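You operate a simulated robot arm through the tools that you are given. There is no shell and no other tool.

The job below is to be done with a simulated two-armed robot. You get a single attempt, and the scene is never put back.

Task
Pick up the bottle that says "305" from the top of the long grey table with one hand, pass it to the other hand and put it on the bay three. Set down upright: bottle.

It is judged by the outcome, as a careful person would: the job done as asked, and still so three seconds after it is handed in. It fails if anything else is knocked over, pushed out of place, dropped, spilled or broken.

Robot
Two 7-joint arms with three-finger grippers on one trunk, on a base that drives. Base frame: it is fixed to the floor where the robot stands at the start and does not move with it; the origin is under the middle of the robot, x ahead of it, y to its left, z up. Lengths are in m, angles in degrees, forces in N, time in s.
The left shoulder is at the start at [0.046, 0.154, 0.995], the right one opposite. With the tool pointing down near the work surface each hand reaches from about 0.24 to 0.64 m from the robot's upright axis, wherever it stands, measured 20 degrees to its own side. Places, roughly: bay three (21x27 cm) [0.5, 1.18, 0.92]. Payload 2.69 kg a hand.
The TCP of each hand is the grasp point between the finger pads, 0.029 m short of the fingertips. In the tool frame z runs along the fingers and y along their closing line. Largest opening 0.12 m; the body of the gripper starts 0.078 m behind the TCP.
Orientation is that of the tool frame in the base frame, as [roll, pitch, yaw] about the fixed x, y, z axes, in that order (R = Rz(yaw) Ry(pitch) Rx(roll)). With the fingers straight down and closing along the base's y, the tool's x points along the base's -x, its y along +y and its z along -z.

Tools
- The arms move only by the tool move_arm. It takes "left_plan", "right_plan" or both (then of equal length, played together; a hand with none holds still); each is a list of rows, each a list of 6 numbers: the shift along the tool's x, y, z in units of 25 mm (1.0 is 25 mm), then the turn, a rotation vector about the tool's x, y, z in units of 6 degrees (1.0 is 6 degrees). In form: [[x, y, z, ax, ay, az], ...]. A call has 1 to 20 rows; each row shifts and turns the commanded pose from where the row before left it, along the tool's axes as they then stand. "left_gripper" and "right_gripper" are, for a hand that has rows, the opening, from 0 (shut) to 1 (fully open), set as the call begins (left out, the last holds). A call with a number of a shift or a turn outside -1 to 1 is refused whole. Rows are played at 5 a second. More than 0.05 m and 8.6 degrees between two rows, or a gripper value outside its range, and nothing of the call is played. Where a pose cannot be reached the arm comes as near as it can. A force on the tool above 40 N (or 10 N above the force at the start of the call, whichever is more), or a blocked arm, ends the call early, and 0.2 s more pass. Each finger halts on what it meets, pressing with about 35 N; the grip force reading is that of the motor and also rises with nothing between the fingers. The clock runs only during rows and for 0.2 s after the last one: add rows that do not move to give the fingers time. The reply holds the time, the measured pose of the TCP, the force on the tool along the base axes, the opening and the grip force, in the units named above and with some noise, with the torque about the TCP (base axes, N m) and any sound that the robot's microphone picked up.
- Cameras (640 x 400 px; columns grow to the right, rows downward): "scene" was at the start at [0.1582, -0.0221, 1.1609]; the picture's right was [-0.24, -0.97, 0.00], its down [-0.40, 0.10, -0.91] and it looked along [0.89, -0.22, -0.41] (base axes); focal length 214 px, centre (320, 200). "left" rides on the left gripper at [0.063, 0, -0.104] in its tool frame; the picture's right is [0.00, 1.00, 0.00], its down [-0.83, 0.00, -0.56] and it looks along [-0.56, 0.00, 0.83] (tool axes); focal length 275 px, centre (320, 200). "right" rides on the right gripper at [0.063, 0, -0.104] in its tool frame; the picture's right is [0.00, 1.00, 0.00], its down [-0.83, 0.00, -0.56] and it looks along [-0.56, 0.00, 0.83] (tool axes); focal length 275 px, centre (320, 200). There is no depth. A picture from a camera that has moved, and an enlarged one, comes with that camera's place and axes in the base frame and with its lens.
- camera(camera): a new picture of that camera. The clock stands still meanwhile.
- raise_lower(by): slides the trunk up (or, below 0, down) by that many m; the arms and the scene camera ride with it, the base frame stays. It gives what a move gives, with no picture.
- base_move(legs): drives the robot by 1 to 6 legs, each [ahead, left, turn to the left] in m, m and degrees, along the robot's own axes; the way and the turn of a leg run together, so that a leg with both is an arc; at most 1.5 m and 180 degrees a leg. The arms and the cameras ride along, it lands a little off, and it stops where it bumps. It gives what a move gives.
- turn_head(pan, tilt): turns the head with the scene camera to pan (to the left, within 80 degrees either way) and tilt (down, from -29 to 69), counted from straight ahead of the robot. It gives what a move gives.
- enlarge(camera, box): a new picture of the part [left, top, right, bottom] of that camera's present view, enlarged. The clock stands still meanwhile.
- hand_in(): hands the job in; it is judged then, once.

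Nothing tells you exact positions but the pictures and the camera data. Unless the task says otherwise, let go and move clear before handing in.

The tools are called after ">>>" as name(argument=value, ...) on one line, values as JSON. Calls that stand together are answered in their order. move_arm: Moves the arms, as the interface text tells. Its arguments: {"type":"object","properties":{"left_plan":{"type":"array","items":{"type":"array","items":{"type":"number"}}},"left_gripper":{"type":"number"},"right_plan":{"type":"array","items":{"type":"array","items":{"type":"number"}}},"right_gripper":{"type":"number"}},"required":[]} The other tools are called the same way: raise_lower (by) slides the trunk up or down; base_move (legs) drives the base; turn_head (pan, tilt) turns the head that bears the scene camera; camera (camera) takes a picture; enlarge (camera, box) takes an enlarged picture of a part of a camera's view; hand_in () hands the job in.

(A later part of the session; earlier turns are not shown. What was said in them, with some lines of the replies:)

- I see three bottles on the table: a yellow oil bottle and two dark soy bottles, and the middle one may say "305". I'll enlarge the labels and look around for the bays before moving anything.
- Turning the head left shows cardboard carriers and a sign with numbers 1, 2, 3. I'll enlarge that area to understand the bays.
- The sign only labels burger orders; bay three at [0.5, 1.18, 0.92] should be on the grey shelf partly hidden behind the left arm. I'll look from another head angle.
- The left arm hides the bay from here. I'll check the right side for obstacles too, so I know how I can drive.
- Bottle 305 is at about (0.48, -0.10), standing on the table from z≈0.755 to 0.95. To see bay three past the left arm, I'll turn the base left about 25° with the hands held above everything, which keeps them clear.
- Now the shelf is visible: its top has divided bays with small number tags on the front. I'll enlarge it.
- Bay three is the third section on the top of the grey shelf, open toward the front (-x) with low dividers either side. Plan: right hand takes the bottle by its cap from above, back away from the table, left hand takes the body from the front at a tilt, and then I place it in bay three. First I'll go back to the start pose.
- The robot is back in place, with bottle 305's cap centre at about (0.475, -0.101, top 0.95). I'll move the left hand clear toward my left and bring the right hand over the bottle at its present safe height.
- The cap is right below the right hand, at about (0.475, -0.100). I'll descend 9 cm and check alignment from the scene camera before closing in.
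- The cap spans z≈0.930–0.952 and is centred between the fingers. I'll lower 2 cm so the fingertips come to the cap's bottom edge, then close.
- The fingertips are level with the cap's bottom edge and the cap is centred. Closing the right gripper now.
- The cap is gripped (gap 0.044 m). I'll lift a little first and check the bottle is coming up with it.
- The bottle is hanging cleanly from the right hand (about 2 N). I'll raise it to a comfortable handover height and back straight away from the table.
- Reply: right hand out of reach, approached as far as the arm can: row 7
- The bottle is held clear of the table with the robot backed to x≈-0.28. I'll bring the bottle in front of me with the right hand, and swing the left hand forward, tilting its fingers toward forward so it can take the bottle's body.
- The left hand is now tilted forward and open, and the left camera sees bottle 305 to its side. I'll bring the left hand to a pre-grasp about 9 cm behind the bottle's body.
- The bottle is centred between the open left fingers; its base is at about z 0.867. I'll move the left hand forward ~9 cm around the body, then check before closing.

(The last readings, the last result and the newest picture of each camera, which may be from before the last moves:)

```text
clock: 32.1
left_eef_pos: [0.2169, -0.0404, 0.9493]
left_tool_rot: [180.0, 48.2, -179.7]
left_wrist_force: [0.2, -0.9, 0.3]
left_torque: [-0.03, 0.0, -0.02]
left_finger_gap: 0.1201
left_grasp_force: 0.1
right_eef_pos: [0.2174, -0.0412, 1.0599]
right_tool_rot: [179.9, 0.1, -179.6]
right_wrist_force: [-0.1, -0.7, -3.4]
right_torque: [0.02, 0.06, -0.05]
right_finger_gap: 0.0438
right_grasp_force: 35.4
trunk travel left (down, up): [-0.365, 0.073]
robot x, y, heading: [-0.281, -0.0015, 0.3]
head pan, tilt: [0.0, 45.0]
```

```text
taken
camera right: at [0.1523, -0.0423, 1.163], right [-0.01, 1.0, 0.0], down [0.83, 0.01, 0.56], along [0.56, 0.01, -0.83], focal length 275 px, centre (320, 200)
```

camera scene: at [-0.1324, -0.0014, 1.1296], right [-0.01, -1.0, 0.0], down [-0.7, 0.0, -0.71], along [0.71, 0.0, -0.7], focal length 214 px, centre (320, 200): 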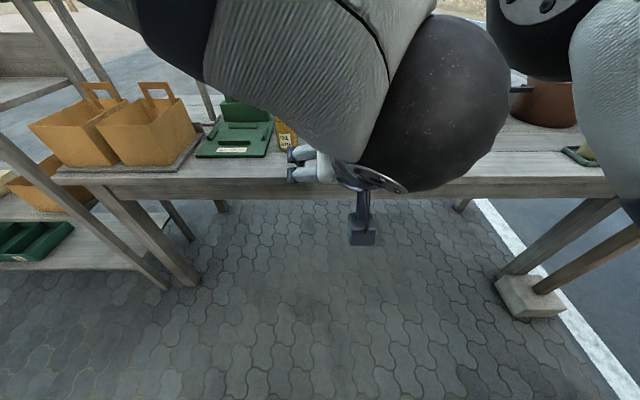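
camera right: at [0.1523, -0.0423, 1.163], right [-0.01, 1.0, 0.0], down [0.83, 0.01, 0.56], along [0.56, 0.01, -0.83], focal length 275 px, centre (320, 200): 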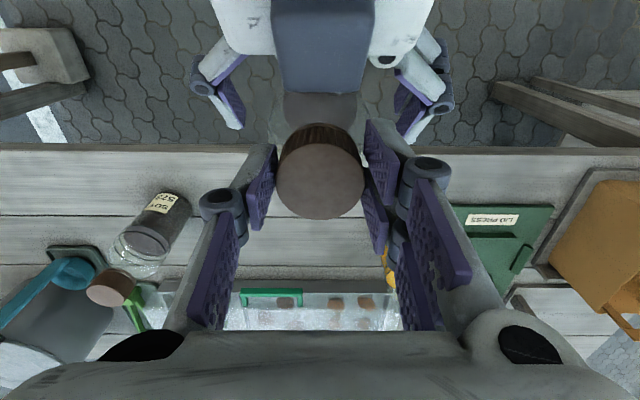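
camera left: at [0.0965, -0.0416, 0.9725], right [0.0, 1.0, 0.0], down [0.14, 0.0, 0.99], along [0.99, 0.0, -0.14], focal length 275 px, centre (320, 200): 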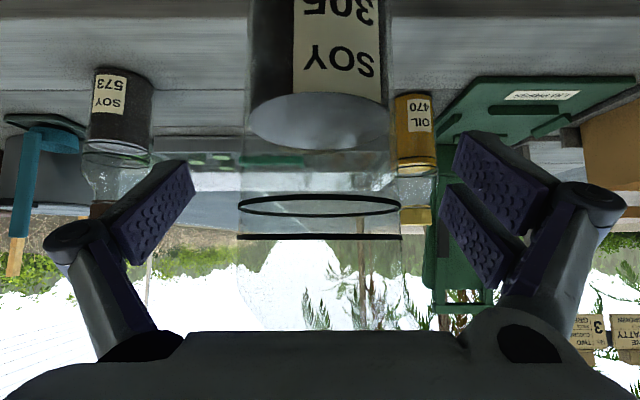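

The left fingers straddle the body and it's centred between them. Closing the left gripper now while the right hand still holds the cap.

>>> move_arm(left_plan=[[0, 0, 0, 0, 0, 0], [0, 0, 0, 0, 0, 0], [0, 0, 0, 0, 0, 0], [0, 0, 0, 0, 0, 0], [0, 0, 0, 0, 0, 0]], left_gripper=0.0)

>>> camera(camera="left")

>>> camera(camera="right")

```text
clock: 33.3
left_eef_pos: [0.2159, -0.0408, 0.9488]
left_tool_rot: [180.0, 48.0, -179.7]
left_wrist_force: [-6.7, -1.9, 4.0]
left_torque: [0.12, -0.46, -0.02]
left_finger_gap: 0.0678
left_grasp_force: 34.8
right_eef_pos: [0.2166, -0.0421, 1.0586]
right_tool_rot: [179.8, 0.1, -179.7]
right_wrist_force: [6.5, 1.7, -6.1]
right_torque: [0.09, -0.26, 0.03]
right_finger_gap: 0.0439
right_grasp_force: 34.9
trunk travel left (down, up): [-0.365, 0.073]
robot x, y, heading: [-0.2806, -0.0049, 0.2]
head pan, tilt: [0.0, 45.0]
```

```text
taken
camera left: at [0.0963, -0.0417, 0.9725], right [0.0, 1.0, 0.0], down [0.14, 0.0, 0.99], along [0.99, 0.0, -0.14], focal length 275 px, centre (320, 200)
```

left: 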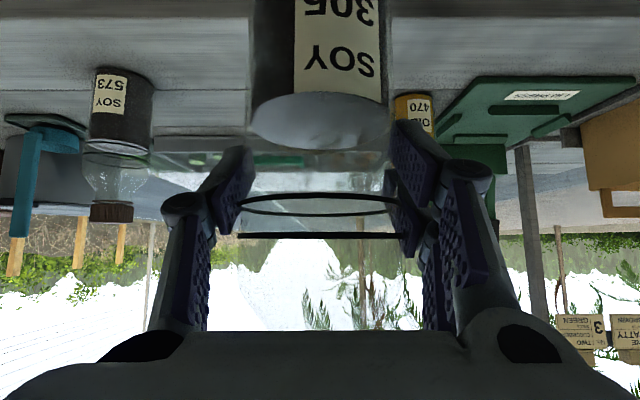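

```text
taken
camera right: at [0.1525, -0.0423, 1.1628], right [-0.01, 1.0, 0.0], down [0.83, 0.01, 0.56], along [0.56, 0.01, -0.83], focal length 275 px, centre (320, 200)
```

right: 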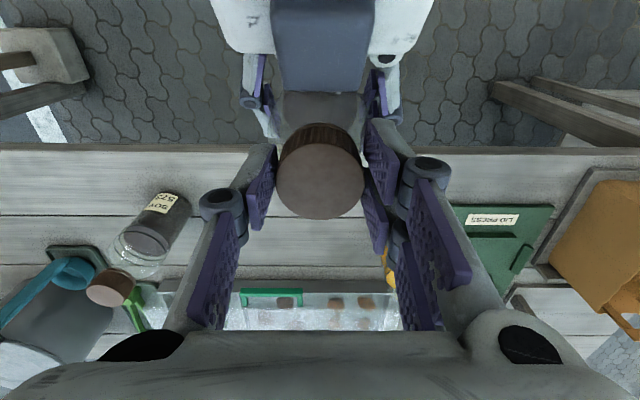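

Both hands hold the bottle (left gap 0.068 m at 35 N). Now I release the right hand from the cap without moving.

>>> move_arm(right_plan=[[0, 0, 0, 0, 0, 0], [0, 0, 0, 0, 0, 0], [0, 0, 0, 0, 0, 0], [0, 0, 0, 0, 0, 0]], right_gripper=0.8)

>>> camera(camera="right")

>>> camera(camera="left")

```text
clock: 34.3
left_eef_pos: [0.2163, -0.041, 0.9497]
left_tool_rot: [180.0, 48.0, -179.7]
left_wrist_force: [-0.2, -0.2, -0.2]
left_torque: [-0.03, -0.01, -0.02]
left_finger_gap: 0.0679
left_grasp_force: 35.2
right_eef_pos: [0.2158, -0.0424, 1.0598]
right_tool_rot: [179.9, 0.3, -179.7]
right_wrist_force: [-0.4, -0.1, 0.1]
right_torque: [0.0, 0.03, -0.02]
right_finger_gap: 0.0959
right_grasp_force: 0.0
trunk travel left (down, up): [-0.365, 0.073]
robot x, y, heading: [-0.2825, -0.0012, 0.2]
head pan, tilt: [0.0, 45.0]
```

```text
taken
camera right: at [0.1524, -0.0423, 1.1629], right [-0.01, 1.0, 0.0], down [0.83, 0.01, 0.56], along [0.56, 0.01, -0.83], focal length 275 px, centre (320, 200)
```

right: 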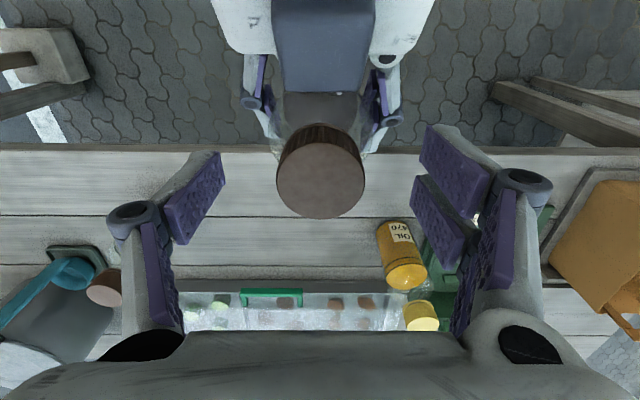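

```text
taken
camera left: at [0.0964, -0.0416, 0.9724], right [0.0, 1.0, 0.0], down [0.14, 0.0, 0.99], along [0.99, 0.0, -0.14], focal length 275 px, centre (320, 200)
```

left: 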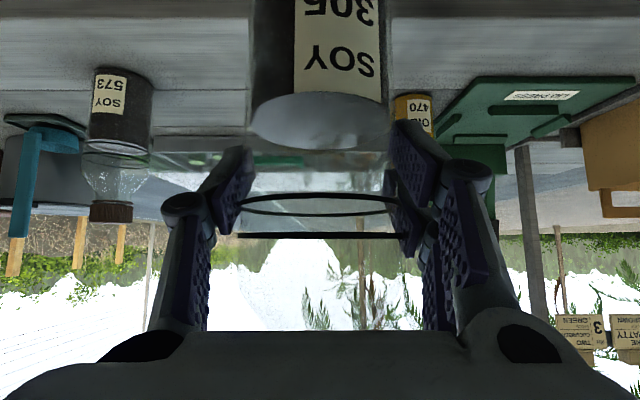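

The right hand is off the cap and the left hand holds the bottle steady. I'll lift the right hand up while lowering the left slightly so the fingers clear the cap.

>>> move_arm(left_plan=[[0.297, 0, 0.268, 0, 0, 0], [0.297, 0, 0.268, 0, 0, 0], [0.297, 0, 0.268, 0, 0, 0], [0.297, 0, 0.268, 0, 0, 0], [0, 0, 0, 0, 0, 0]], right_plan=[[0, 0, -0.45, 0, 0, 0], [0, 0, -0.45, 0, 0, 0], [0, 0, -0.45, 0, 0, 0], [0, 0, -0.45, 0, 0, 0], [0, 0, 0, 0, 0, 0]])

>>> camera(camera="right")

>>> camera(camera="left")

```text
clock: 35.5
left_eef_pos: [0.2164, -0.0403, 0.9087]
left_tool_rot: [-180.0, 48.1, -179.7]
left_wrist_force: [-0.3, 0.3, 0.1]
left_torque: [-0.01, 0.01, 0.0]
left_finger_gap: 0.0676
left_grasp_force: 34.5
right_eef_pos: [0.2032, -0.0428, 1.0797]
right_tool_rot: [-180.0, 0.2, -179.6]
right_wrist_force: [-0.1, -0.8, 0.3]
right_torque: [-0.02, 0.01, 0.03]
right_finger_gap: 0.096
right_grasp_force: 0.1
right hand out of reach, approached as far as the arm can: row 1, 2, 3, 4
trunk travel left (down, up): [-0.365, 0.073]
robot x, y, heading: [-0.2797, 0.0017, 0.5]
head pan, tilt: [0.0, 45.0]
```

```text
taken
camera right: at [0.139, -0.0429, 1.1832], right [-0.01, 1.0, 0.0], down [0.83, 0.01, 0.56], along [0.56, 0.01, -0.83], focal length 275 px, centre (320, 200)
```

right: 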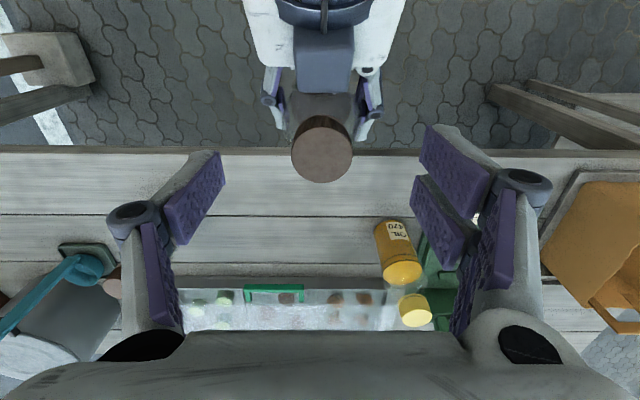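

```text
taken
camera left: at [0.0967, -0.0411, 0.9323], right [0.0, 1.0, 0.0], down [0.14, 0.0, 0.99], along [0.99, 0.0, -0.14], focal length 275 px, centre (320, 200)
```

left: 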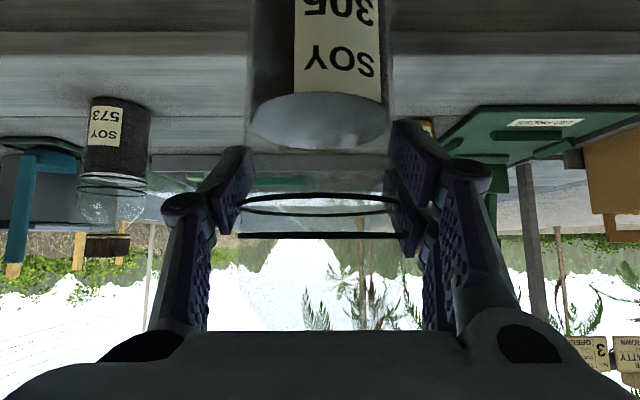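

The bottle is now solely in the left hand with the right fingers above the cap. I'll retract the right hand out to the right and back.

>>> move_arm(right_plan=[[0, -1, 0.1, 0, 0, 0], [0, -1, 0.1, 0, 0, 0], [0, -1, 0.1, 0, 0, 0], [0, -1, 0.1, 0, 0, 0], [0, -1, 0.1, 0, 0, 0], [0, -1, 0.1, 0, 0, 0], [0, -1, 0.1, 0, 0, 0], [0, -1, 0.1, 0, 0, 0], [1, 0, 0, 0, 0, 0], [1, 0, 0, 0, 0, 0], [1, 0, 0, 0, 0, 0], [1, 0, 0, 0, 0, 0], [1, 0, 0, 0, 0, 0], [1, 0, 0, 0, 0, 0], [1, 0, 0, 0, 0, 0]])

>>> move_arm(left_plan=[[-0.5, 0.8, -0.45, 0, 0, 0], [-0.5, 0.8, -0.45, 0, 0, 0], [-0.5, 0.8, -0.45, 0, 0, 0], [-0.5, 0.8, -0.45, 0, 0, 0], [-0.5, 0.8, -0.45, 0, 0, 0], [-0.5, 0.8, -0.45, 0, 0, 0], [-0.5, 0.8, -0.45, 0, 0, 0]])

>>> turn_head(pan=40, tilt=25)

>>> camera(camera="scene")

>>> camera(camera="left")

```text
clock: 38.7
left_eef_pos: [0.2165, -0.0409, 0.9095]
left_tool_rot: [179.9, 48.1, -179.7]
left_wrist_force: [-0.3, -0.1, -0.3]
left_torque: [-0.02, 0.0, -0.02]
left_finger_gap: 0.0678
left_grasp_force: 34.7
right_eef_pos: [0.03, -0.2435, 1.0588]
right_tool_rot: [-180.0, 0.3, -179.7]
right_wrist_force: [0.1, -0.8, -0.1]
right_torque: [0.01, -0.01, 0.01]
right_finger_gap: 0.0965
right_grasp_force: 0.1
trunk travel left (down, up): [-0.365, 0.073]
robot x, y, heading: [-0.2818, -0.0048, 0.1]
head pan, tilt: [0.0, 45.0]
```

```text
clock: 40.3
left_eef_pos: [0.2154, 0.0994, 1.0259]
left_tool_rot: [179.9, 48.0, -179.7]
left_wrist_force: [-0.4, -0.1, -2.1]
left_torque: [0.01, 0.04, 0.02]
left_finger_gap: 0.0676
left_grasp_force: 35.2
right_eef_pos: [0.0309, -0.2435, 1.0592]
right_tool_rot: [-180.0, 0.2, -179.7]
right_wrist_force: [-0.3, -0.1, -0.2]
right_torque: [-0.02, 0.01, 0.01]
right_finger_gap: 0.0961
right_grasp_force: 0.0
trunk travel left (down, up): [-0.365, 0.073]
robot x, y, heading: [-0.2827, -0.0015, 0.3]
head pan, tilt: [0.0, 45.0]
```

```text
clock: 41.4
left_eef_pos: [0.2157, 0.099, 1.0268]
left_tool_rot: [-179.9, 47.9, -179.7]
left_wrist_force: [0.7, -0.5, -2.3]
left_torque: [0.02, 0.06, 0.02]
left_finger_gap: 0.0675
left_grasp_force: 34.7
right_eef_pos: [0.0311, -0.2432, 1.0582]
right_tool_rot: [180.0, 0.1, -179.6]
right_wrist_force: [0.3, 0.2, -0.6]
right_torque: [0.0, -0.02, 0.01]
right_finger_gap: 0.0961
right_grasp_force: 0.1
trunk travel left (down, up): [-0.365, 0.073]
robot x, y, heading: [-0.2832, 0.0005, 0.4]
head pan, tilt: [40.0, 25.0]
```

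```text
taken
camera scene: at [-0.1439, 0.059, 1.1594], right [0.65, -0.76, 0.0], down [-0.32, -0.27, -0.91], along [0.69, 0.59, -0.42], focal length 214 px, centre (320, 200)
```

scene: 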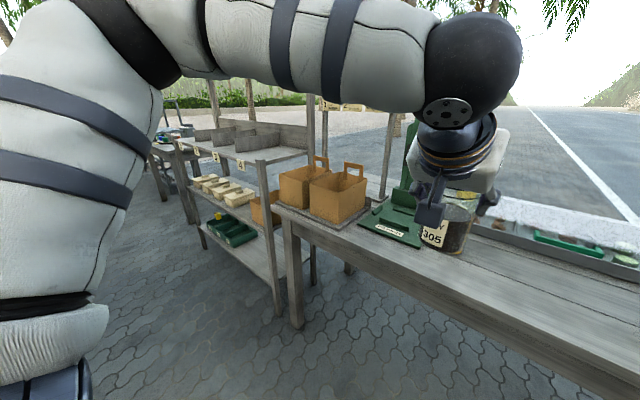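

```text
taken
camera left: at [0.096, 0.0987, 1.0498], right [0.0, 1.0, 0.0], down [0.14, 0.0, 0.99], along [0.99, 0.0, -0.14], focal length 275 px, centre (320, 200)
```

left: 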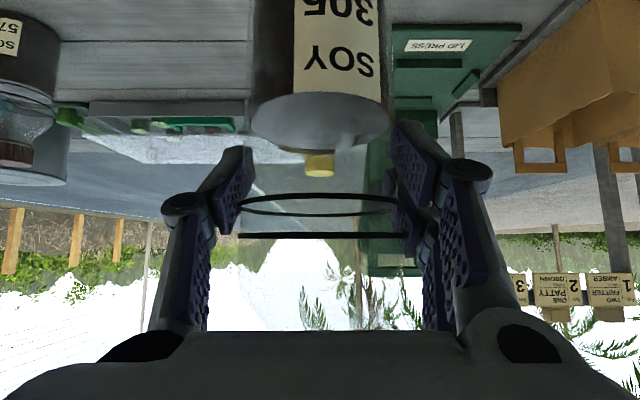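

The left hand has the bottle (about 2 N) and the right hand is clear. I'll tuck the right hand back a little, then slide left in stages toward bay three, keeping well back from the table.

>>> move_arm(right_plan=[[0.8, 0, -0.35, 0, 0, 0], [0.8, 0, -0.35, 0, 0, 0], [0.8, 0, -0.35, 0, 0, 0]])

>>> base_move(legs=[[0.0, 0.5, 0]])

>>> turn_head(pan=30, tilt=30)

>>> camera(camera="scene")

>>> turn_head(pan=79, tilt=35)

>>> camera(camera="scene")

```text
clock: 42.2
left_eef_pos: [0.2155, 0.1007, 1.0267]
left_tool_rot: [-180.0, 48.0, -179.7]
left_wrist_force: [0.1, 0.0, -2.7]
left_torque: [-0.02, 0.03, -0.01]
left_finger_gap: 0.068
left_grasp_force: 35.2
right_eef_pos: [-0.0255, -0.2288, 1.0667]
right_tool_rot: [180.0, 0.2, -179.7]
right_wrist_force: [-1.1, 0.2, -0.2]
right_torque: [-0.02, 0.0, -0.01]
right_finger_gap: 0.0961
right_grasp_force: 0.0
right hand out of reach, approached as far as the arm can: row 2, 3
trunk travel left (down, up): [-0.365, 0.073]
robot x, y, heading: [-0.2825, -0.0021, 0.4]
head pan, tilt: [40.0, 25.0]
```

```text
clock: 46.5
left_eef_pos: [0.2134, 0.5958, 1.0267]
left_tool_rot: [180.0, 47.9, -179.8]
left_wrist_force: [-0.3, 1.0, -2.6]
left_torque: [-0.03, 0.02, 0.02]
left_finger_gap: 0.0677
left_grasp_force: 34.9
right_eef_pos: [-0.0286, 0.268, 1.0678]
right_tool_rot: [179.9, 0.1, -179.7]
right_wrist_force: [-0.8, -0.5, 0.4]
right_torque: [0.01, 0.03, 0.01]
right_finger_gap: 0.0959
right_grasp_force: 0.0
trunk travel left (down, up): [-0.365, 0.073]
robot x, y, heading: [-0.2837, 0.4978, 0.5]
head pan, tilt: [40.0, 25.0]
```

```text
clock: 47.2
left_eef_pos: [0.2143, 0.5955, 1.026]
left_tool_rot: [-180.0, 47.9, -179.9]
left_wrist_force: [0.9, -0.3, -1.4]
left_torque: [0.0, 0.01, 0.0]
left_finger_gap: 0.0678
left_grasp_force: 35.3
right_eef_pos: [-0.0287, 0.2679, 1.0677]
right_tool_rot: [179.9, 0.2, -179.8]
right_wrist_force: [0.8, 0.0, 0.9]
right_torque: [-0.03, -0.01, -0.01]
right_finger_gap: 0.0958
right_grasp_force: 0.2
trunk travel left (down, up): [-0.365, 0.073]
robot x, y, heading: [-0.286, 0.495, 0.4]
head pan, tilt: [30.0, 30.0]
```

```text
taken
camera scene: at [-0.1381, 0.5419, 1.1515], right [0.5, -0.86, 0.0], down [-0.43, -0.25, -0.87], along [0.75, 0.44, -0.5], focal length 214 px, centre (320, 200)
```

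scene: 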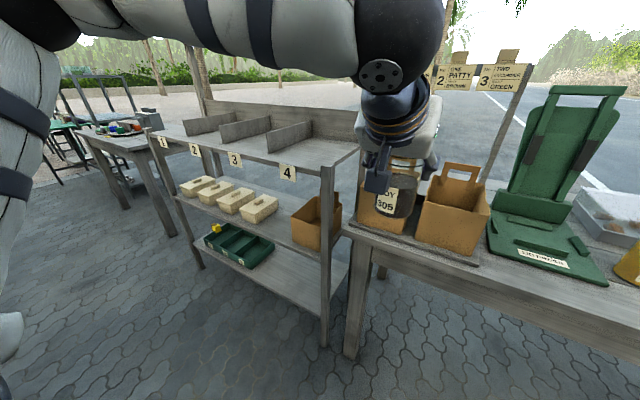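

```text
clock: 48.4
left_eef_pos: [0.2146, 0.5957, 1.0267]
left_tool_rot: [-180.0, 48.0, -179.8]
left_wrist_force: [0.5, 0.6, -2.3]
left_torque: [0.02, 0.02, -0.02]
left_finger_gap: 0.0676
left_grasp_force: 34.9
right_eef_pos: [-0.0286, 0.2669, 1.0671]
right_tool_rot: [179.9, 0.2, -179.9]
right_wrist_force: [-0.7, 0.4, 0.0]
right_torque: [0.02, -0.04, 0.0]
right_finger_gap: 0.096
right_grasp_force: 0.1
trunk travel left (down, up): [-0.365, 0.073]
robot x, y, heading: [-0.2862, 0.495, -0.1]
head pan, tilt: [79.0, 35.0]
```

```text
taken
camera scene: at [-0.1996, 0.5828, 1.1437], right [0.98, -0.19, 0.0], down [-0.11, -0.56, -0.82], along [0.15, 0.8, -0.57], focal length 214 px, centre (320, 200)
```

scene: 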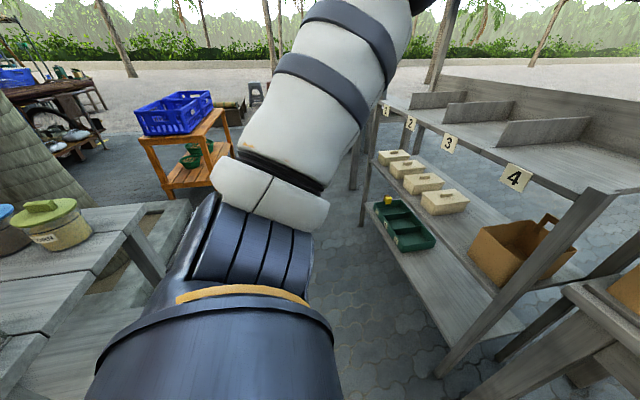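

I can see bays 1–4 tagged on the shelf and a side table at my left rear (edge at x≈-0.63). There's room, so I'll continue left to line up with bay three.

>>> base_move(legs=[[0.03, 0.585, 0]])

>>> turn_head(pan=5, tilt=28)

>>> camera(camera="scene")

>>> camera(camera="left")

>>> camera(camera="right")

```text
clock: 53.4
left_eef_pos: [0.2427, 1.181, 1.0256]
left_tool_rot: [-180.0, 48.0, -179.8]
left_wrist_force: [0.4, 0.1, -2.5]
left_torque: [0.0, 0.02, 0.02]
left_finger_gap: 0.0676
left_grasp_force: 35.0
right_eef_pos: [0.0014, 0.8538, 1.0678]
right_tool_rot: [179.9, 0.2, -179.9]
right_wrist_force: [0.4, -1.0, -0.5]
right_torque: [0.03, 0.02, -0.01]
right_finger_gap: 0.096
right_grasp_force: 0.0
trunk travel left (down, up): [-0.365, 0.073]
robot x, y, heading: [-0.2584, 1.0799, 0.1]
head pan, tilt: [79.0, 35.0]
```

```text
clock: 54.9
left_eef_pos: [0.2425, 1.1808, 1.0252]
left_tool_rot: [-179.9, 48.0, -179.8]
left_wrist_force: [0.4, 0.1, -2.1]
left_torque: [0.0, 0.01, 0.01]
left_finger_gap: 0.0677
left_grasp_force: 35.1
right_eef_pos: [-0.0012, 0.8525, 1.0666]
right_tool_rot: [179.9, 0.2, -179.8]
right_wrist_force: [0.6, 0.2, 0.1]
right_torque: [0.02, -0.03, 0.07]
right_finger_gap: 0.096
right_grasp_force: 0.1
trunk travel left (down, up): [-0.365, 0.073]
robot x, y, heading: [-0.2574, 1.0809, 0.0]
head pan, tilt: [5.0, 28.0]
```

```text
taken
camera scene: at [-0.097, 1.0904, 1.1546], right [0.09, -1.0, 0.0], down [-0.47, -0.04, -0.88], along [0.88, 0.08, -0.47], focal length 214 px, centre (320, 200)
```

scene: 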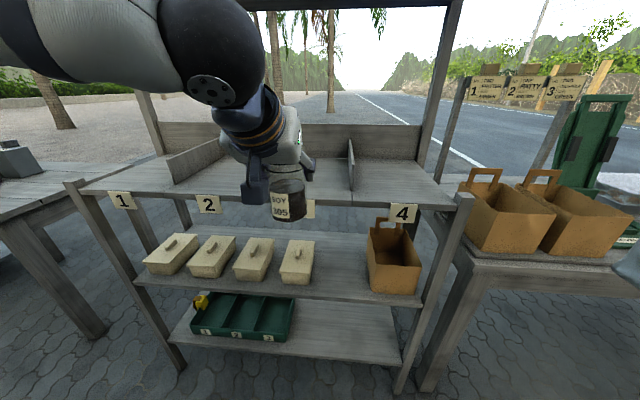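

```text
taken
camera left: at [0.1226, 1.1805, 1.0499], right [0.0, 1.0, 0.0], down [0.14, 0.0, 0.99], along [0.99, 0.0, -0.14], focal length 275 px, centre (320, 200)
```

left: 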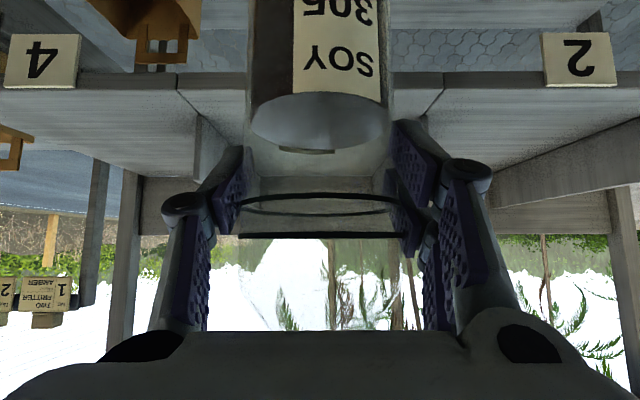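

```text
taken
camera right: at [-0.0644, 0.8524, 1.1712], right [-0.01, 1.0, 0.0], down [0.83, 0.01, 0.56], along [0.56, 0.0, -0.83], focal length 275 px, centre (320, 200)
```

right: 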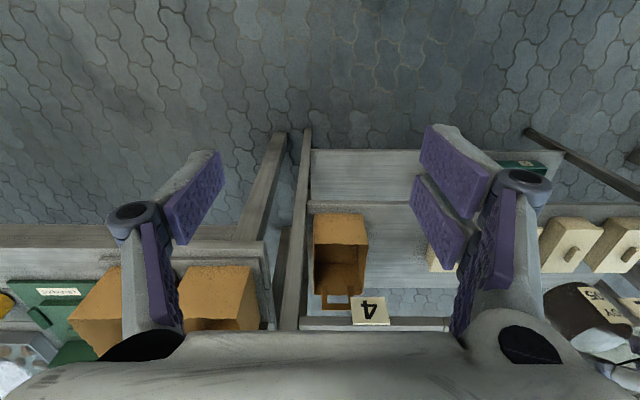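

I'm lined up in front of bay three (tags 2 and 4 are symmetric about the bottle). Before driving in, I'll check the overhead board's height and depth, and zoom in on the bay.

>>> turn_head(pan=-10, tilt=0)

>>> camera(camera="scene")

>>> turn_head(pan=8, tilt=28)

>>> enlarge(camera="scene", box=[140, 100, 460, 300])

```text
clock: 55.8
left_eef_pos: [0.2428, 1.1803, 1.0262]
left_tool_rot: [-179.9, 48.0, -179.8]
left_wrist_force: [0.7, 0.3, -2.9]
left_torque: [0.01, 0.03, -0.04]
left_finger_gap: 0.0678
left_grasp_force: 34.6
right_eef_pos: [0.0007, 0.8532, 1.0682]
right_tool_rot: [179.8, 0.2, -179.9]
right_wrist_force: [-0.4, -0.7, -0.3]
right_torque: [0.0, 0.04, 0.01]
right_finger_gap: 0.096
right_grasp_force: 0.0
trunk travel left (down, up): [-0.365, 0.073]
robot x, y, heading: [-0.2549, 1.0791, 0.1]
head pan, tilt: [-10.0, 0.0]
```

```text
taken
camera scene: at [-0.099, 1.0668, 1.1997], right [-0.17, -0.99, 0.0], down [0.0, 0.0, -1.0], along [0.99, -0.17, 0.0], focal length 214 px, centre (320, 200)
```

scene: 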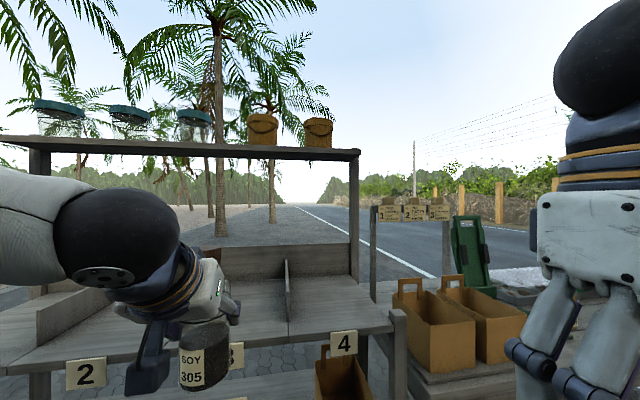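

```text
clock: 56.7
left_eef_pos: [0.2417, 1.1808, 1.0261]
left_tool_rot: [180.0, 48.0, -179.8]
left_wrist_force: [0.5, 0.7, -1.8]
left_torque: [-0.01, 0.03, -0.02]
left_finger_gap: 0.0679
left_grasp_force: 34.3
right_eef_pos: [-0.0004, 0.8536, 1.0661]
right_tool_rot: [179.9, 0.2, -180.0]
right_wrist_force: [0.3, -0.2, -0.1]
right_torque: [-0.03, -0.01, -0.02]
right_finger_gap: 0.096
right_grasp_force: 0.0
trunk travel left (down, up): [-0.365, 0.073]
robot x, y, heading: [-0.2559, 1.0807, 0.0]
head pan, tilt: [8.0, 28.0]
```

```text
2.00 times, centred on (300, 200) of scene
camera zoom: at [-0.0975, 1.095, 1.1547], right [0.14, -0.99, 0.0], down [-0.46, -0.07, -0.88], along [0.87, 0.12, -0.47], focal length 429 px, centre (360, 200)
```

zoom: 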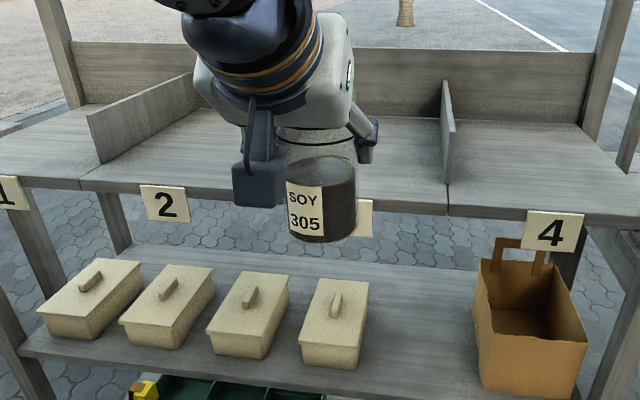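

The overhead board is at z≈1.34 and set back, well above the arm. I'll raise the bottle 2 cm for clearance over the shelf edge and drive forward most of the way.

>>> move_arm(left_plan=[[-0.297, 0, -0.268, 0, 0, 0], [-0.297, 0, -0.268, 0, 0, 0], [0, 0, 0, 0, 0, 0]])

>>> base_move(legs=[[0.13, 0, 0]])

>>> camera(camera="scene")

>>> camera(camera="left")

```text
clock: 57.5
left_eef_pos: [0.2417, 1.1803, 1.0461]
left_tool_rot: [-180.0, 48.0, -179.8]
left_wrist_force: [-0.8, -0.3, -1.8]
left_torque: [0.0, 0.02, 0.03]
left_finger_gap: 0.0676
left_grasp_force: 35.2
right_eef_pos: [-0.0, 0.8525, 1.0671]
right_tool_rot: [179.9, 0.2, -180.0]
right_wrist_force: [-0.5, 0.0, -0.1]
right_torque: [0.01, 0.0, -0.04]
right_finger_gap: 0.0962
right_grasp_force: 0.0
trunk travel left (down, up): [-0.365, 0.073]
robot x, y, heading: [-0.2575, 1.0837, -0.2]
head pan, tilt: [8.0, 28.0]
```

```text
clock: 58.8
left_eef_pos: [0.3718, 1.1814, 1.0455]
left_tool_rot: [179.9, 48.0, -179.8]
left_wrist_force: [0.1, 0.0, -2.8]
left_torque: [0.0, -0.02, 0.0]
left_finger_gap: 0.0678
left_grasp_force: 34.8
right_eef_pos: [0.1305, 0.8527, 1.0665]
right_tool_rot: [179.9, 0.1, -179.8]
right_wrist_force: [0.9, 0.3, 0.2]
right_torque: [0.0, 0.05, -0.01]
right_finger_gap: 0.0959
right_grasp_force: 0.1
trunk travel left (down, up): [-0.365, 0.073]
robot x, y, heading: [-0.1283, 1.0806, 0.1]
head pan, tilt: [8.0, 28.0]
```

```text
taken
camera scene: at [0.0324, 1.0955, 1.1545], right [0.14, -0.99, 0.0], down [-0.47, -0.07, -0.88], along [0.87, 0.13, -0.47], focal length 214 px, centre (320, 200)
```

scene: 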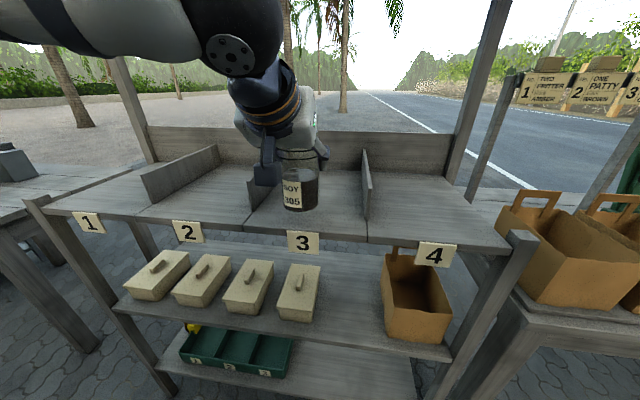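

```text
taken
camera left: at [0.2522, 1.1808, 1.0696], right [0.0, 1.0, 0.0], down [0.14, 0.0, 0.99], along [0.99, 0.0, -0.14], focal length 275 px, centre (320, 200)
```

left: 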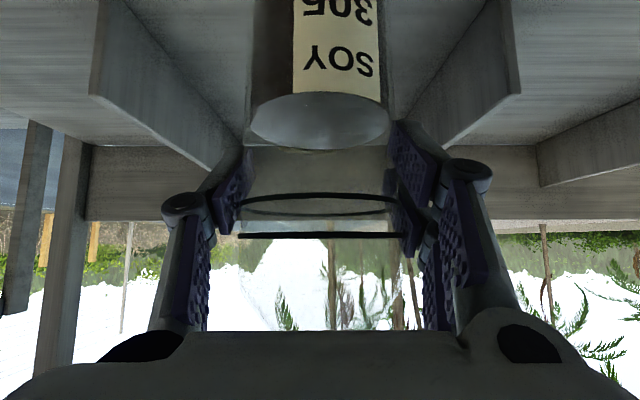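

The bay's two dividers are visible on either side of the bottle, nearly symmetric. I'll drive the last ~11 cm so the bottle sits over the middle of bay three.

>>> base_move(legs=[[0.11, -0.004, 0]])

>>> camera(camera="scene")

>>> camera(camera="left")

>>> enlarge(camera="scene", box=[200, 80, 440, 240])

```text
clock: 60.0
left_eef_pos: [0.483, 1.1768, 1.0463]
left_tool_rot: [-180.0, 48.0, -179.8]
left_wrist_force: [0.8, 0.2, -3.4]
left_torque: [-0.01, 0.0, 0.02]
left_finger_gap: 0.0679
left_grasp_force: 34.9
right_eef_pos: [0.2395, 0.8491, 1.0681]
right_tool_rot: [179.9, 0.2, -179.8]
right_wrist_force: [1.0, 0.1, -0.6]
right_torque: [0.0, 0.07, -0.01]
right_finger_gap: 0.096
right_grasp_force: 0.0
trunk travel left (down, up): [-0.365, 0.073]
robot x, y, heading: [-0.0162, 1.0822, 0.2]
head pan, tilt: [8.0, 28.0]
```

```text
taken
camera scene: at [0.142, 1.0919, 1.1545], right [0.14, -0.99, 0.0], down [-0.47, -0.07, -0.88], along [0.87, 0.13, -0.47], focal length 214 px, centre (320, 200)
```

scene: 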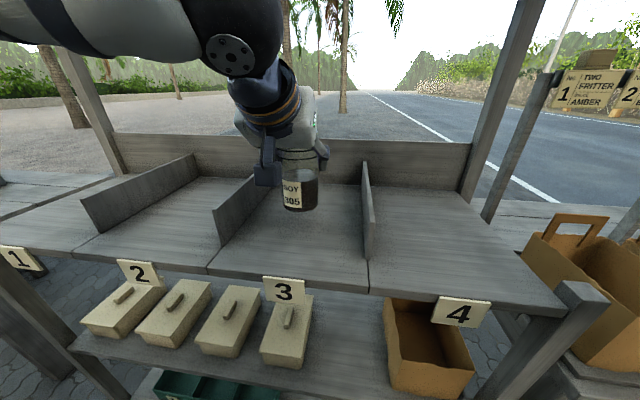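

```text
taken
camera left: at [0.3619, 1.1771, 1.0695], right [0.0, 1.0, 0.0], down [0.14, 0.0, 0.99], along [0.99, 0.0, -0.14], focal length 275 px, centre (320, 200)
```

left: 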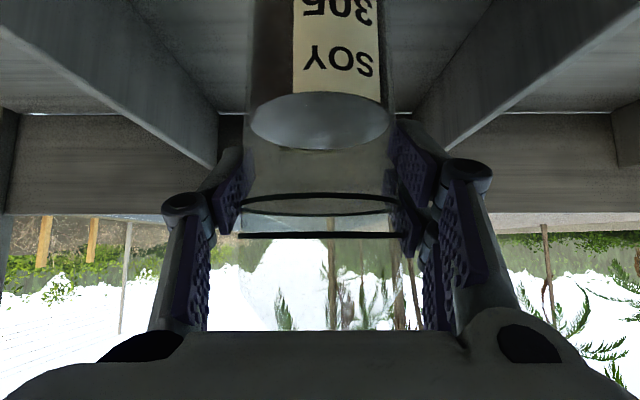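

```text
2.50 times, centred on (320, 160) of scene
camera zoom: at [0.142, 1.0919, 1.1545], right [0.14, -0.99, 0.0], down [-0.47, -0.07, -0.88], along [0.87, 0.13, -0.47], focal length 536 px, centre (320, 300)
```

zoom: 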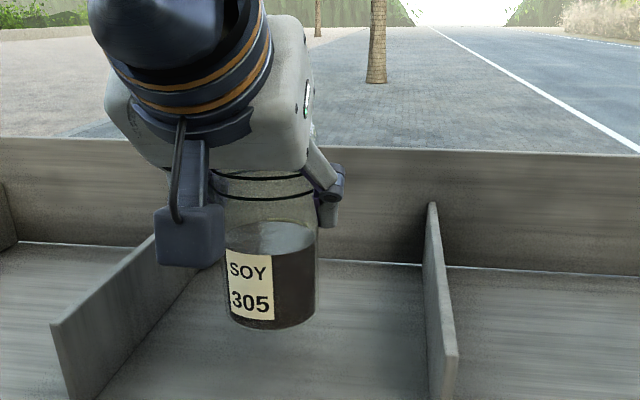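

The bottle hangs centred over bay three, its base about 4.5 cm above the shelf. I'll lower it 3 cm and then continue in small steps until I feel contact.

>>> move_arm(left_plan=[[0.297, 0, 0.268, 0, 0, 0], [0.297, 0, 0.268, 0, 0, 0], [0.297, 0, 0.268, 0, 0, 0], [0, 0, 0, 0, 0, 0]])

>>> enlarge(camera="scene", box=[200, 80, 440, 240])

```text
clock: 61.0
left_eef_pos: [0.4814, 1.1776, 1.0162]
left_tool_rot: [-180.0, 48.0, -179.8]
left_wrist_force: [-0.1, 0.1, -2.3]
left_torque: [-0.04, 0.0, 0.03]
left_finger_gap: 0.0677
left_grasp_force: 34.4
right_eef_pos: [0.2394, 0.8488, 1.0671]
right_tool_rot: [179.8, 0.1, -179.8]
right_wrist_force: [0.7, 0.5, 0.0]
right_torque: [-0.01, 0.02, -0.05]
right_finger_gap: 0.096
right_grasp_force: 0.1
trunk travel left (down, up): [-0.365, 0.073]
robot x, y, heading: [-0.0185, 1.0802, 0.1]
head pan, tilt: [8.0, 28.0]
```

```text
2.50 times, centred on (320, 160) of scene
camera zoom: at [0.1411, 1.0919, 1.1546], right [0.14, -0.99, 0.0], down [-0.46, -0.07, -0.88], along [0.87, 0.13, -0.47], focal length 536 px, centre (320, 300)
```

zoom: 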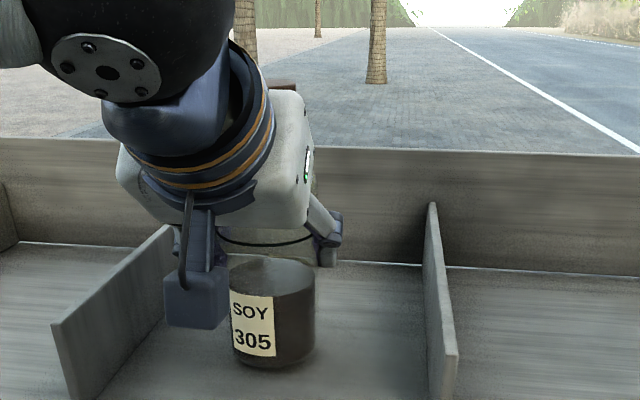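

The base is now about 1.2 cm above the shelf. Lowering further in small steps.

>>> move_arm(left_plan=[[0.1, 0, 0.09, 0, 0, 0], [0.1, 0, 0.09, 0, 0, 0], [0, 0, 0, 0, 0, 0]])

>>> move_arm(left_plan=[[0.06, 0, 0.054, 0, 0, 0], [0, 0, 0, 0, 0, 0]])

>>> enlarge(camera="scene", box=[240, 150, 360, 250])

```text
clock: 61.8
left_eef_pos: [0.481, 1.1771, 1.0105]
left_tool_rot: [-180.0, 48.1, -179.8]
left_wrist_force: [0.8, 0.6, 1.8]
left_torque: [0.09, 0.06, -0.03]
left_finger_gap: 0.0678
left_grasp_force: 35.2
right_eef_pos: [0.2393, 0.8504, 1.0659]
right_tool_rot: [179.8, 0.1, -179.8]
right_wrist_force: [-0.2, 0.7, 0.6]
right_torque: [0.0, 0.04, 0.05]
right_finger_gap: 0.0961
right_grasp_force: 0.1
trunk travel left (down, up): [-0.365, 0.073]
robot x, y, heading: [-0.0188, 1.0786, 0.1]
head pan, tilt: [8.0, 28.0]
```

```text
clock: 62.4
left_eef_pos: [0.481, 1.1776, 1.0103]
left_tool_rot: [-180.0, 48.3, -179.9]
left_wrist_force: [3.3, 3.5, 17.8]
left_torque: [0.46, 0.33, -0.13]
left_finger_gap: 0.0677
left_grasp_force: 34.9
right_eef_pos: [0.2385, 0.8496, 1.0677]
right_tool_rot: [179.9, 0.1, -179.8]
right_wrist_force: [-0.3, 0.0, 0.6]
right_torque: [0.02, 0.0, -0.04]
right_finger_gap: 0.0962
right_grasp_force: 0.1
trunk travel left (down, up): [-0.365, 0.073]
robot x, y, heading: [-0.0165, 1.0787, 0.1]
head pan, tilt: [8.0, 28.0]
```

```text
4.00 times, centred on (300, 200) of scene
camera zoom: at [0.1402, 1.0921, 1.155], right [0.14, -0.99, 0.0], down [-0.46, -0.07, -0.88], along [0.87, 0.13, -0.47], focal length 858 px, centre (400, 200)
```

zoom: 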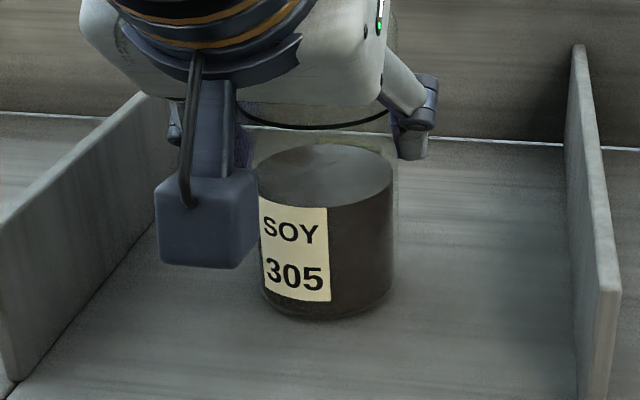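

The bottle has touched down on the shelf (about 18 N). I'll ease off slightly to relieve the pressure, then open the left fingers.

>>> move_arm(left_plan=[[-0.03, 0, -0.027, 0, 0, 0], [0, 0, 0, 0, 0, 0]])

>>> camera(camera="left")

```text
clock: 63.0
left_eef_pos: [0.4807, 1.1782, 1.0107]
left_tool_rot: [179.9, 48.3, -179.8]
left_wrist_force: [7.2, 4.6, 19.5]
left_torque: [0.44, 0.06, -0.14]
left_finger_gap: 0.068
left_grasp_force: 35.1
right_eef_pos: [0.239, 0.85, 1.0674]
right_tool_rot: [-180.0, 0.2, -179.8]
right_wrist_force: [0.2, -1.2, -0.4]
right_torque: [0.0, 0.0, 0.0]
right_finger_gap: 0.0956
right_grasp_force: 0.1
trunk travel left (down, up): [-0.365, 0.073]
robot x, y, heading: [-0.0144, 1.0771, 0.4]
head pan, tilt: [8.0, 28.0]
```

```text
taken
camera left: at [0.361, 1.1771, 1.0333], right [0.0, 1.0, 0.0], down [0.14, 0.0, 0.99], along [0.99, 0.0, -0.14], focal length 275 px, centre (320, 200)
```

left: 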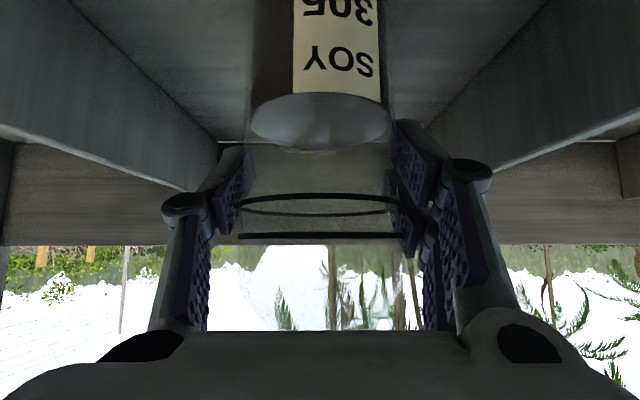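

The pressure hasn't eased yet, so I'll come up another 1.5 mm before opening.

>>> move_arm(left_plan=[[-0.045, 0, -0.04, 0, 0, 0], [0, 0, 0, 0, 0, 0], [0, 0, 0, 0, 0, 0]])

>>> enlarge(camera="scene", box=[240, 150, 360, 250])

```text
clock: 63.8
left_eef_pos: [0.4812, 1.1772, 1.0102]
left_tool_rot: [179.9, 48.0, -179.8]
left_wrist_force: [5.1, 2.5, 14.2]
left_torque: [0.27, -0.05, -0.12]
left_finger_gap: 0.0675
left_grasp_force: 35.2
right_eef_pos: [0.2384, 0.8496, 1.0671]
right_tool_rot: [179.9, 0.2, -179.9]
right_wrist_force: [0.2, -0.3, 0.3]
right_torque: [-0.01, -0.01, -0.01]
right_finger_gap: 0.096
right_grasp_force: 0.0
trunk travel left (down, up): [-0.365, 0.073]
robot x, y, heading: [-0.0154, 1.0805, 0.1]
head pan, tilt: [8.0, 28.0]
```

```text
4.00 times, centred on (300, 200) of scene
camera zoom: at [0.1408, 1.0919, 1.1547], right [0.14, -0.99, 0.0], down [-0.46, -0.07, -0.88], along [0.87, 0.13, -0.47], focal length 858 px, centre (400, 200)
```

zoom: 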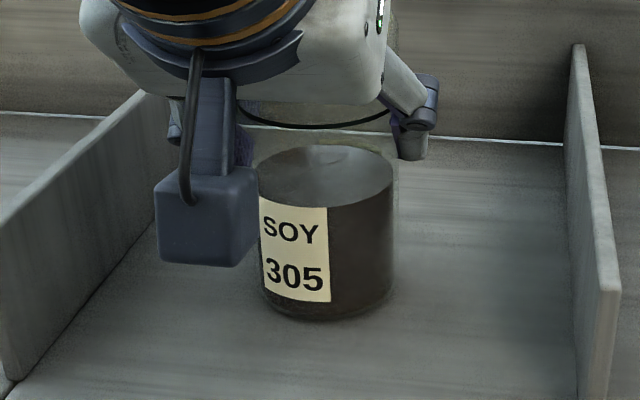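

>>> move_arm(left_plan=[[-0.03, 0, -0.027, 0, 0, 0], [0, 0, 0, 0, 0, 0], [0, 0, 0, 0, 0, 0], [0, 0, 0, 0, 0, 0]])

```text
clock: 64.8
left_eef_pos: [0.4816, 1.1773, 1.01]
left_tool_rot: [-180.0, 47.7, -179.9]
left_wrist_force: [-0.9, -0.2, -1.3]
left_torque: [0.03, 0.02, -0.01]
left_finger_gap: 0.0679
left_grasp_force: 34.8
right_eef_pos: [0.2383, 0.8497, 1.0684]
right_tool_rot: [179.9, 0.2, -179.8]
right_wrist_force: [-0.1, 0.0, 0.5]
right_torque: [-0.04, 0.01, 0.0]
right_finger_gap: 0.0959
right_grasp_force: 0.1
trunk travel left (down, up): [-0.365, 0.073]
robot x, y, heading: [-0.0167, 1.076, 0.1]
head pan, tilt: [8.0, 28.0]
```

The contact force is now near zero with the bottle just resting on the shelf. Opening the left fingers.

>>> move_arm(left_plan=[[0, 0, 0, 0, 0, 0], [0, 0, 0, 0, 0, 0], [0, 0, 0, 0, 0, 0], [0, 0, 0, 0, 0, 0]], left_gripper=0.95)

>>> camera(camera="left")

>>> enlarge(camera="scene", box=[200, 80, 440, 240])

```text
clock: 65.8
left_eef_pos: [0.4811, 1.1773, 1.0113]
left_tool_rot: [180.0, 48.0, -179.7]
left_wrist_force: [0.0, 0.4, 0.6]
left_torque: [0.0, 0.0, -0.01]
left_finger_gap: 0.1141
left_grasp_force: 0.1
right_eef_pos: [0.2391, 0.8498, 1.0675]
right_tool_rot: [180.0, 0.2, -179.8]
right_wrist_force: [0.1, -0.1, 0.0]
right_torque: [0.01, 0.02, 0.01]
right_finger_gap: 0.0964
right_grasp_force: 0.1
trunk travel left (down, up): [-0.365, 0.073]
robot x, y, heading: [-0.0164, 1.078, 0.3]
head pan, tilt: [8.0, 28.0]
```

```text
taken
camera left: at [0.3612, 1.177, 1.0347], right [0.0, 1.0, 0.0], down [0.14, 0.0, 0.99], along [0.99, 0.0, -0.14], focal length 275 px, centre (320, 200)
```

left: 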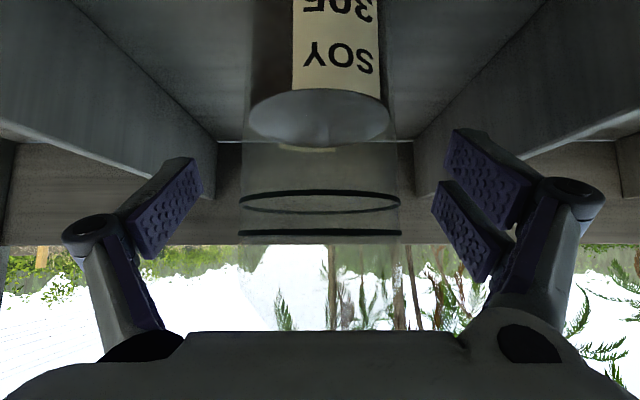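

```text
2.50 times, centred on (320, 160) of scene
camera zoom: at [0.141, 1.0919, 1.1547], right [0.14, -0.99, 0.0], down [-0.46, -0.07, -0.88], along [0.87, 0.13, -0.47], focal length 536 px, centre (320, 300)
```

zoom: 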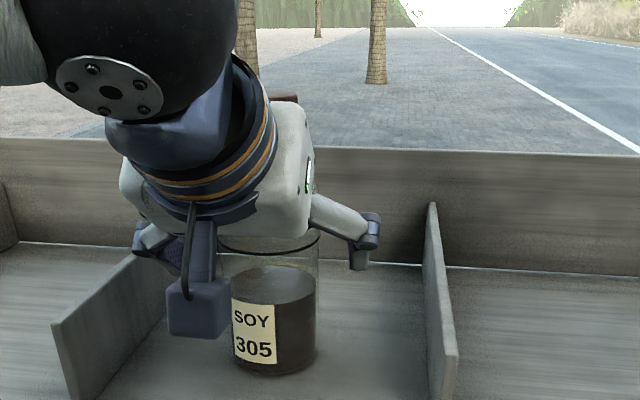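

The bottle stands free in bay three with the fingers open on both sides. I'll withdraw the left hand straight back, then back the base away.

>>> move_arm(left_plan=[[0.4, 0, -0.446, 0, 0, 0], [0.4, 0, -0.446, 0, 0, 0], [0.4, 0, -0.446, 0, 0, 0], [0.4, 0, -0.446, 0, 0, 0], [0.4, 0, -0.446, 0, 0, 0], [0.4, 0, -0.446, 0, 0, 0]])

>>> camera(camera="left")

>>> camera(camera="scene")

```text
clock: 67.2
left_eef_pos: [0.3904, 1.1774, 1.011]
left_tool_rot: [-180.0, 47.9, -179.8]
left_wrist_force: [-0.2, -0.5, 0.5]
left_torque: [-0.05, 0.03, 0.02]
left_finger_gap: 0.114
left_grasp_force: 0.0
right_eef_pos: [0.2384, 0.8503, 1.0678]
right_tool_rot: [180.0, 0.2, -179.7]
right_wrist_force: [-0.3, 0.7, 0.3]
right_torque: [-0.02, 0.01, 0.02]
right_finger_gap: 0.0957
right_grasp_force: 0.1
trunk travel left (down, up): [-0.365, 0.073]
robot x, y, heading: [-0.0177, 1.0829, 0.2]
head pan, tilt: [8.0, 28.0]
```

```text
taken
camera left: at [0.2701, 1.177, 1.0355], right [0.0, 1.0, 0.0], down [0.14, 0.0, 0.99], along [0.99, 0.0, -0.14], focal length 275 px, centre (320, 200)
```

left: 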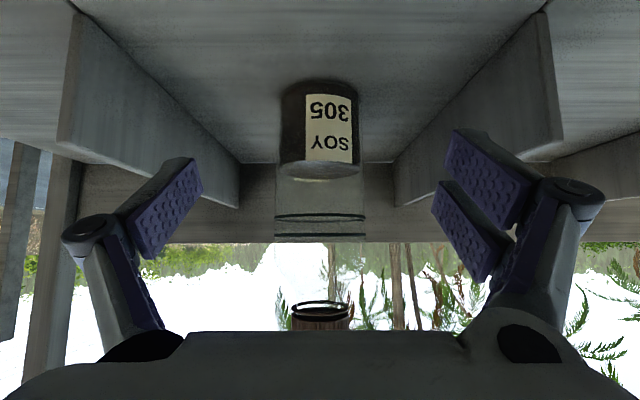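

```text
taken
camera scene: at [0.1409, 1.0919, 1.1547], right [0.14, -0.99, 0.0], down [-0.46, -0.07, -0.88], along [0.87, 0.13, -0.47], focal length 214 px, centre (320, 200)
```

scene: 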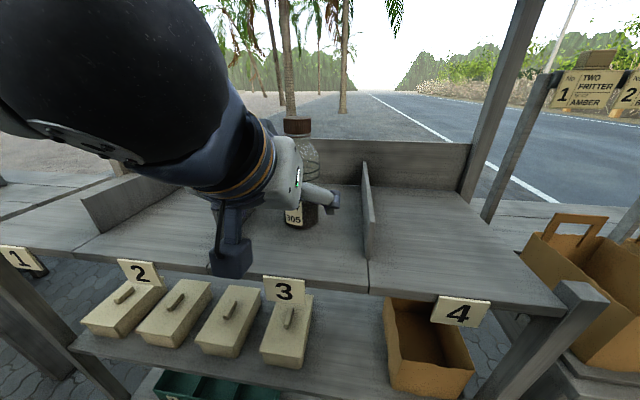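

The bottle is standing upright in bay three, between its dividers, and the hand is free of it. I'll back the robot away and take a final look.

>>> base_move(legs=[[-0.2, 0, 0]])

>>> turn_head(pan=0, tilt=24)

>>> camera(camera="scene")

>>> camera(camera="left")

```text
clock: 68.8
left_eef_pos: [0.1897, 1.1756, 1.0125]
left_tool_rot: [180.0, 48.0, -179.9]
left_wrist_force: [-1.1, -0.5, 0.5]
left_torque: [-0.01, 0.0, 0.0]
left_finger_gap: 0.1136
left_grasp_force: 0.1
right_eef_pos: [0.0386, 0.8487, 1.0677]
right_tool_rot: [179.9, 0.2, -179.9]
right_wrist_force: [-0.4, -0.1, 0.8]
right_torque: [-0.03, 0.0, 0.01]
right_finger_gap: 0.0962
right_grasp_force: 0.1
trunk travel left (down, up): [-0.365, 0.073]
robot x, y, heading: [-0.2213, 1.0777, 0.2]
head pan, tilt: [8.0, 28.0]
```

```text
clock: 69.5
left_eef_pos: [0.1912, 1.1763, 1.0112]
left_tool_rot: [-180.0, 48.0, -179.8]
left_wrist_force: [-0.1, 0.4, 0.4]
left_torque: [0.01, 0.02, -0.04]
left_finger_gap: 0.1142
left_grasp_force: 0.1
right_eef_pos: [0.0389, 0.8488, 1.0675]
right_tool_rot: [-180.0, 0.2, -179.9]
right_wrist_force: [-0.1, -0.5, 0.6]
right_torque: [-0.03, 0.01, -0.01]
right_finger_gap: 0.0959
right_grasp_force: 0.2
trunk travel left (down, up): [-0.365, 0.073]
robot x, y, heading: [-0.2168, 1.0788, 0.1]
head pan, tilt: [0.0, 24.0]
```

```text
taken
camera scene: at [-0.0568, 1.0785, 1.161], right [0.0, -1.0, 0.0], down [-0.41, 0.0, -0.91], along [0.91, 0.0, -0.41], focal length 214 px, centre (320, 200)
```

scene: 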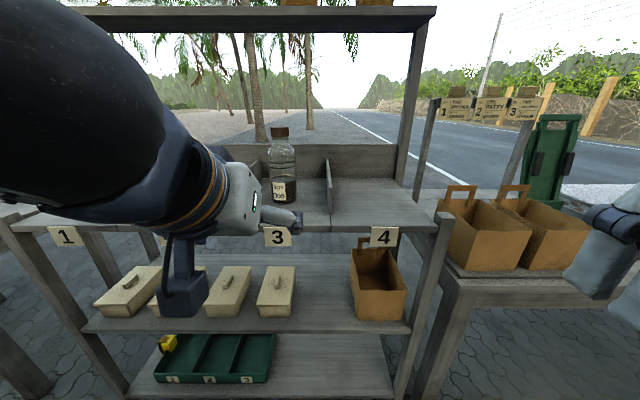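

```text
taken
camera left: at [0.0707, 1.1761, 1.0354], right [0.0, 1.0, 0.0], down [0.14, 0.0, 0.99], along [0.99, 0.0, -0.14], focal length 275 px, centre (320, 200)
```

left: 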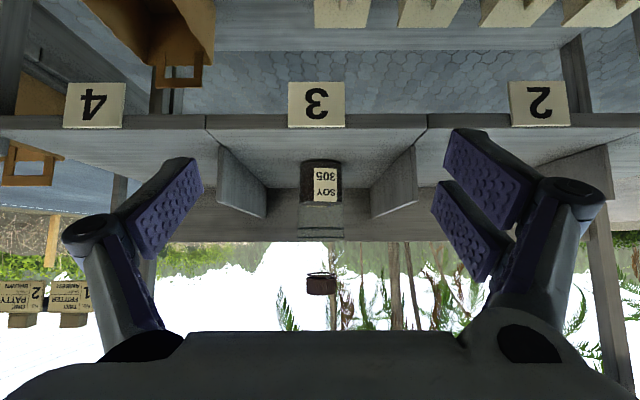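

Bottle 305 stands upright in bay three, directly behind the "3" tag and between its dividers. Both hands are empty and clear, and nothing else was disturbed, so I'm handing in.

>>> hand_in()

```text
The job is handed in.
```

Bottle "305" is standing upright in bay three, centred behind the "3" tag and between the two dividers. I have handed the job in.

I picked it off the long grey table with the right hand, passed it to the left hand in mid-air, and set it down with the left. Both hands were empty and backed away before I handed in. In the final pictures nothing nearby was knocked over or moved.
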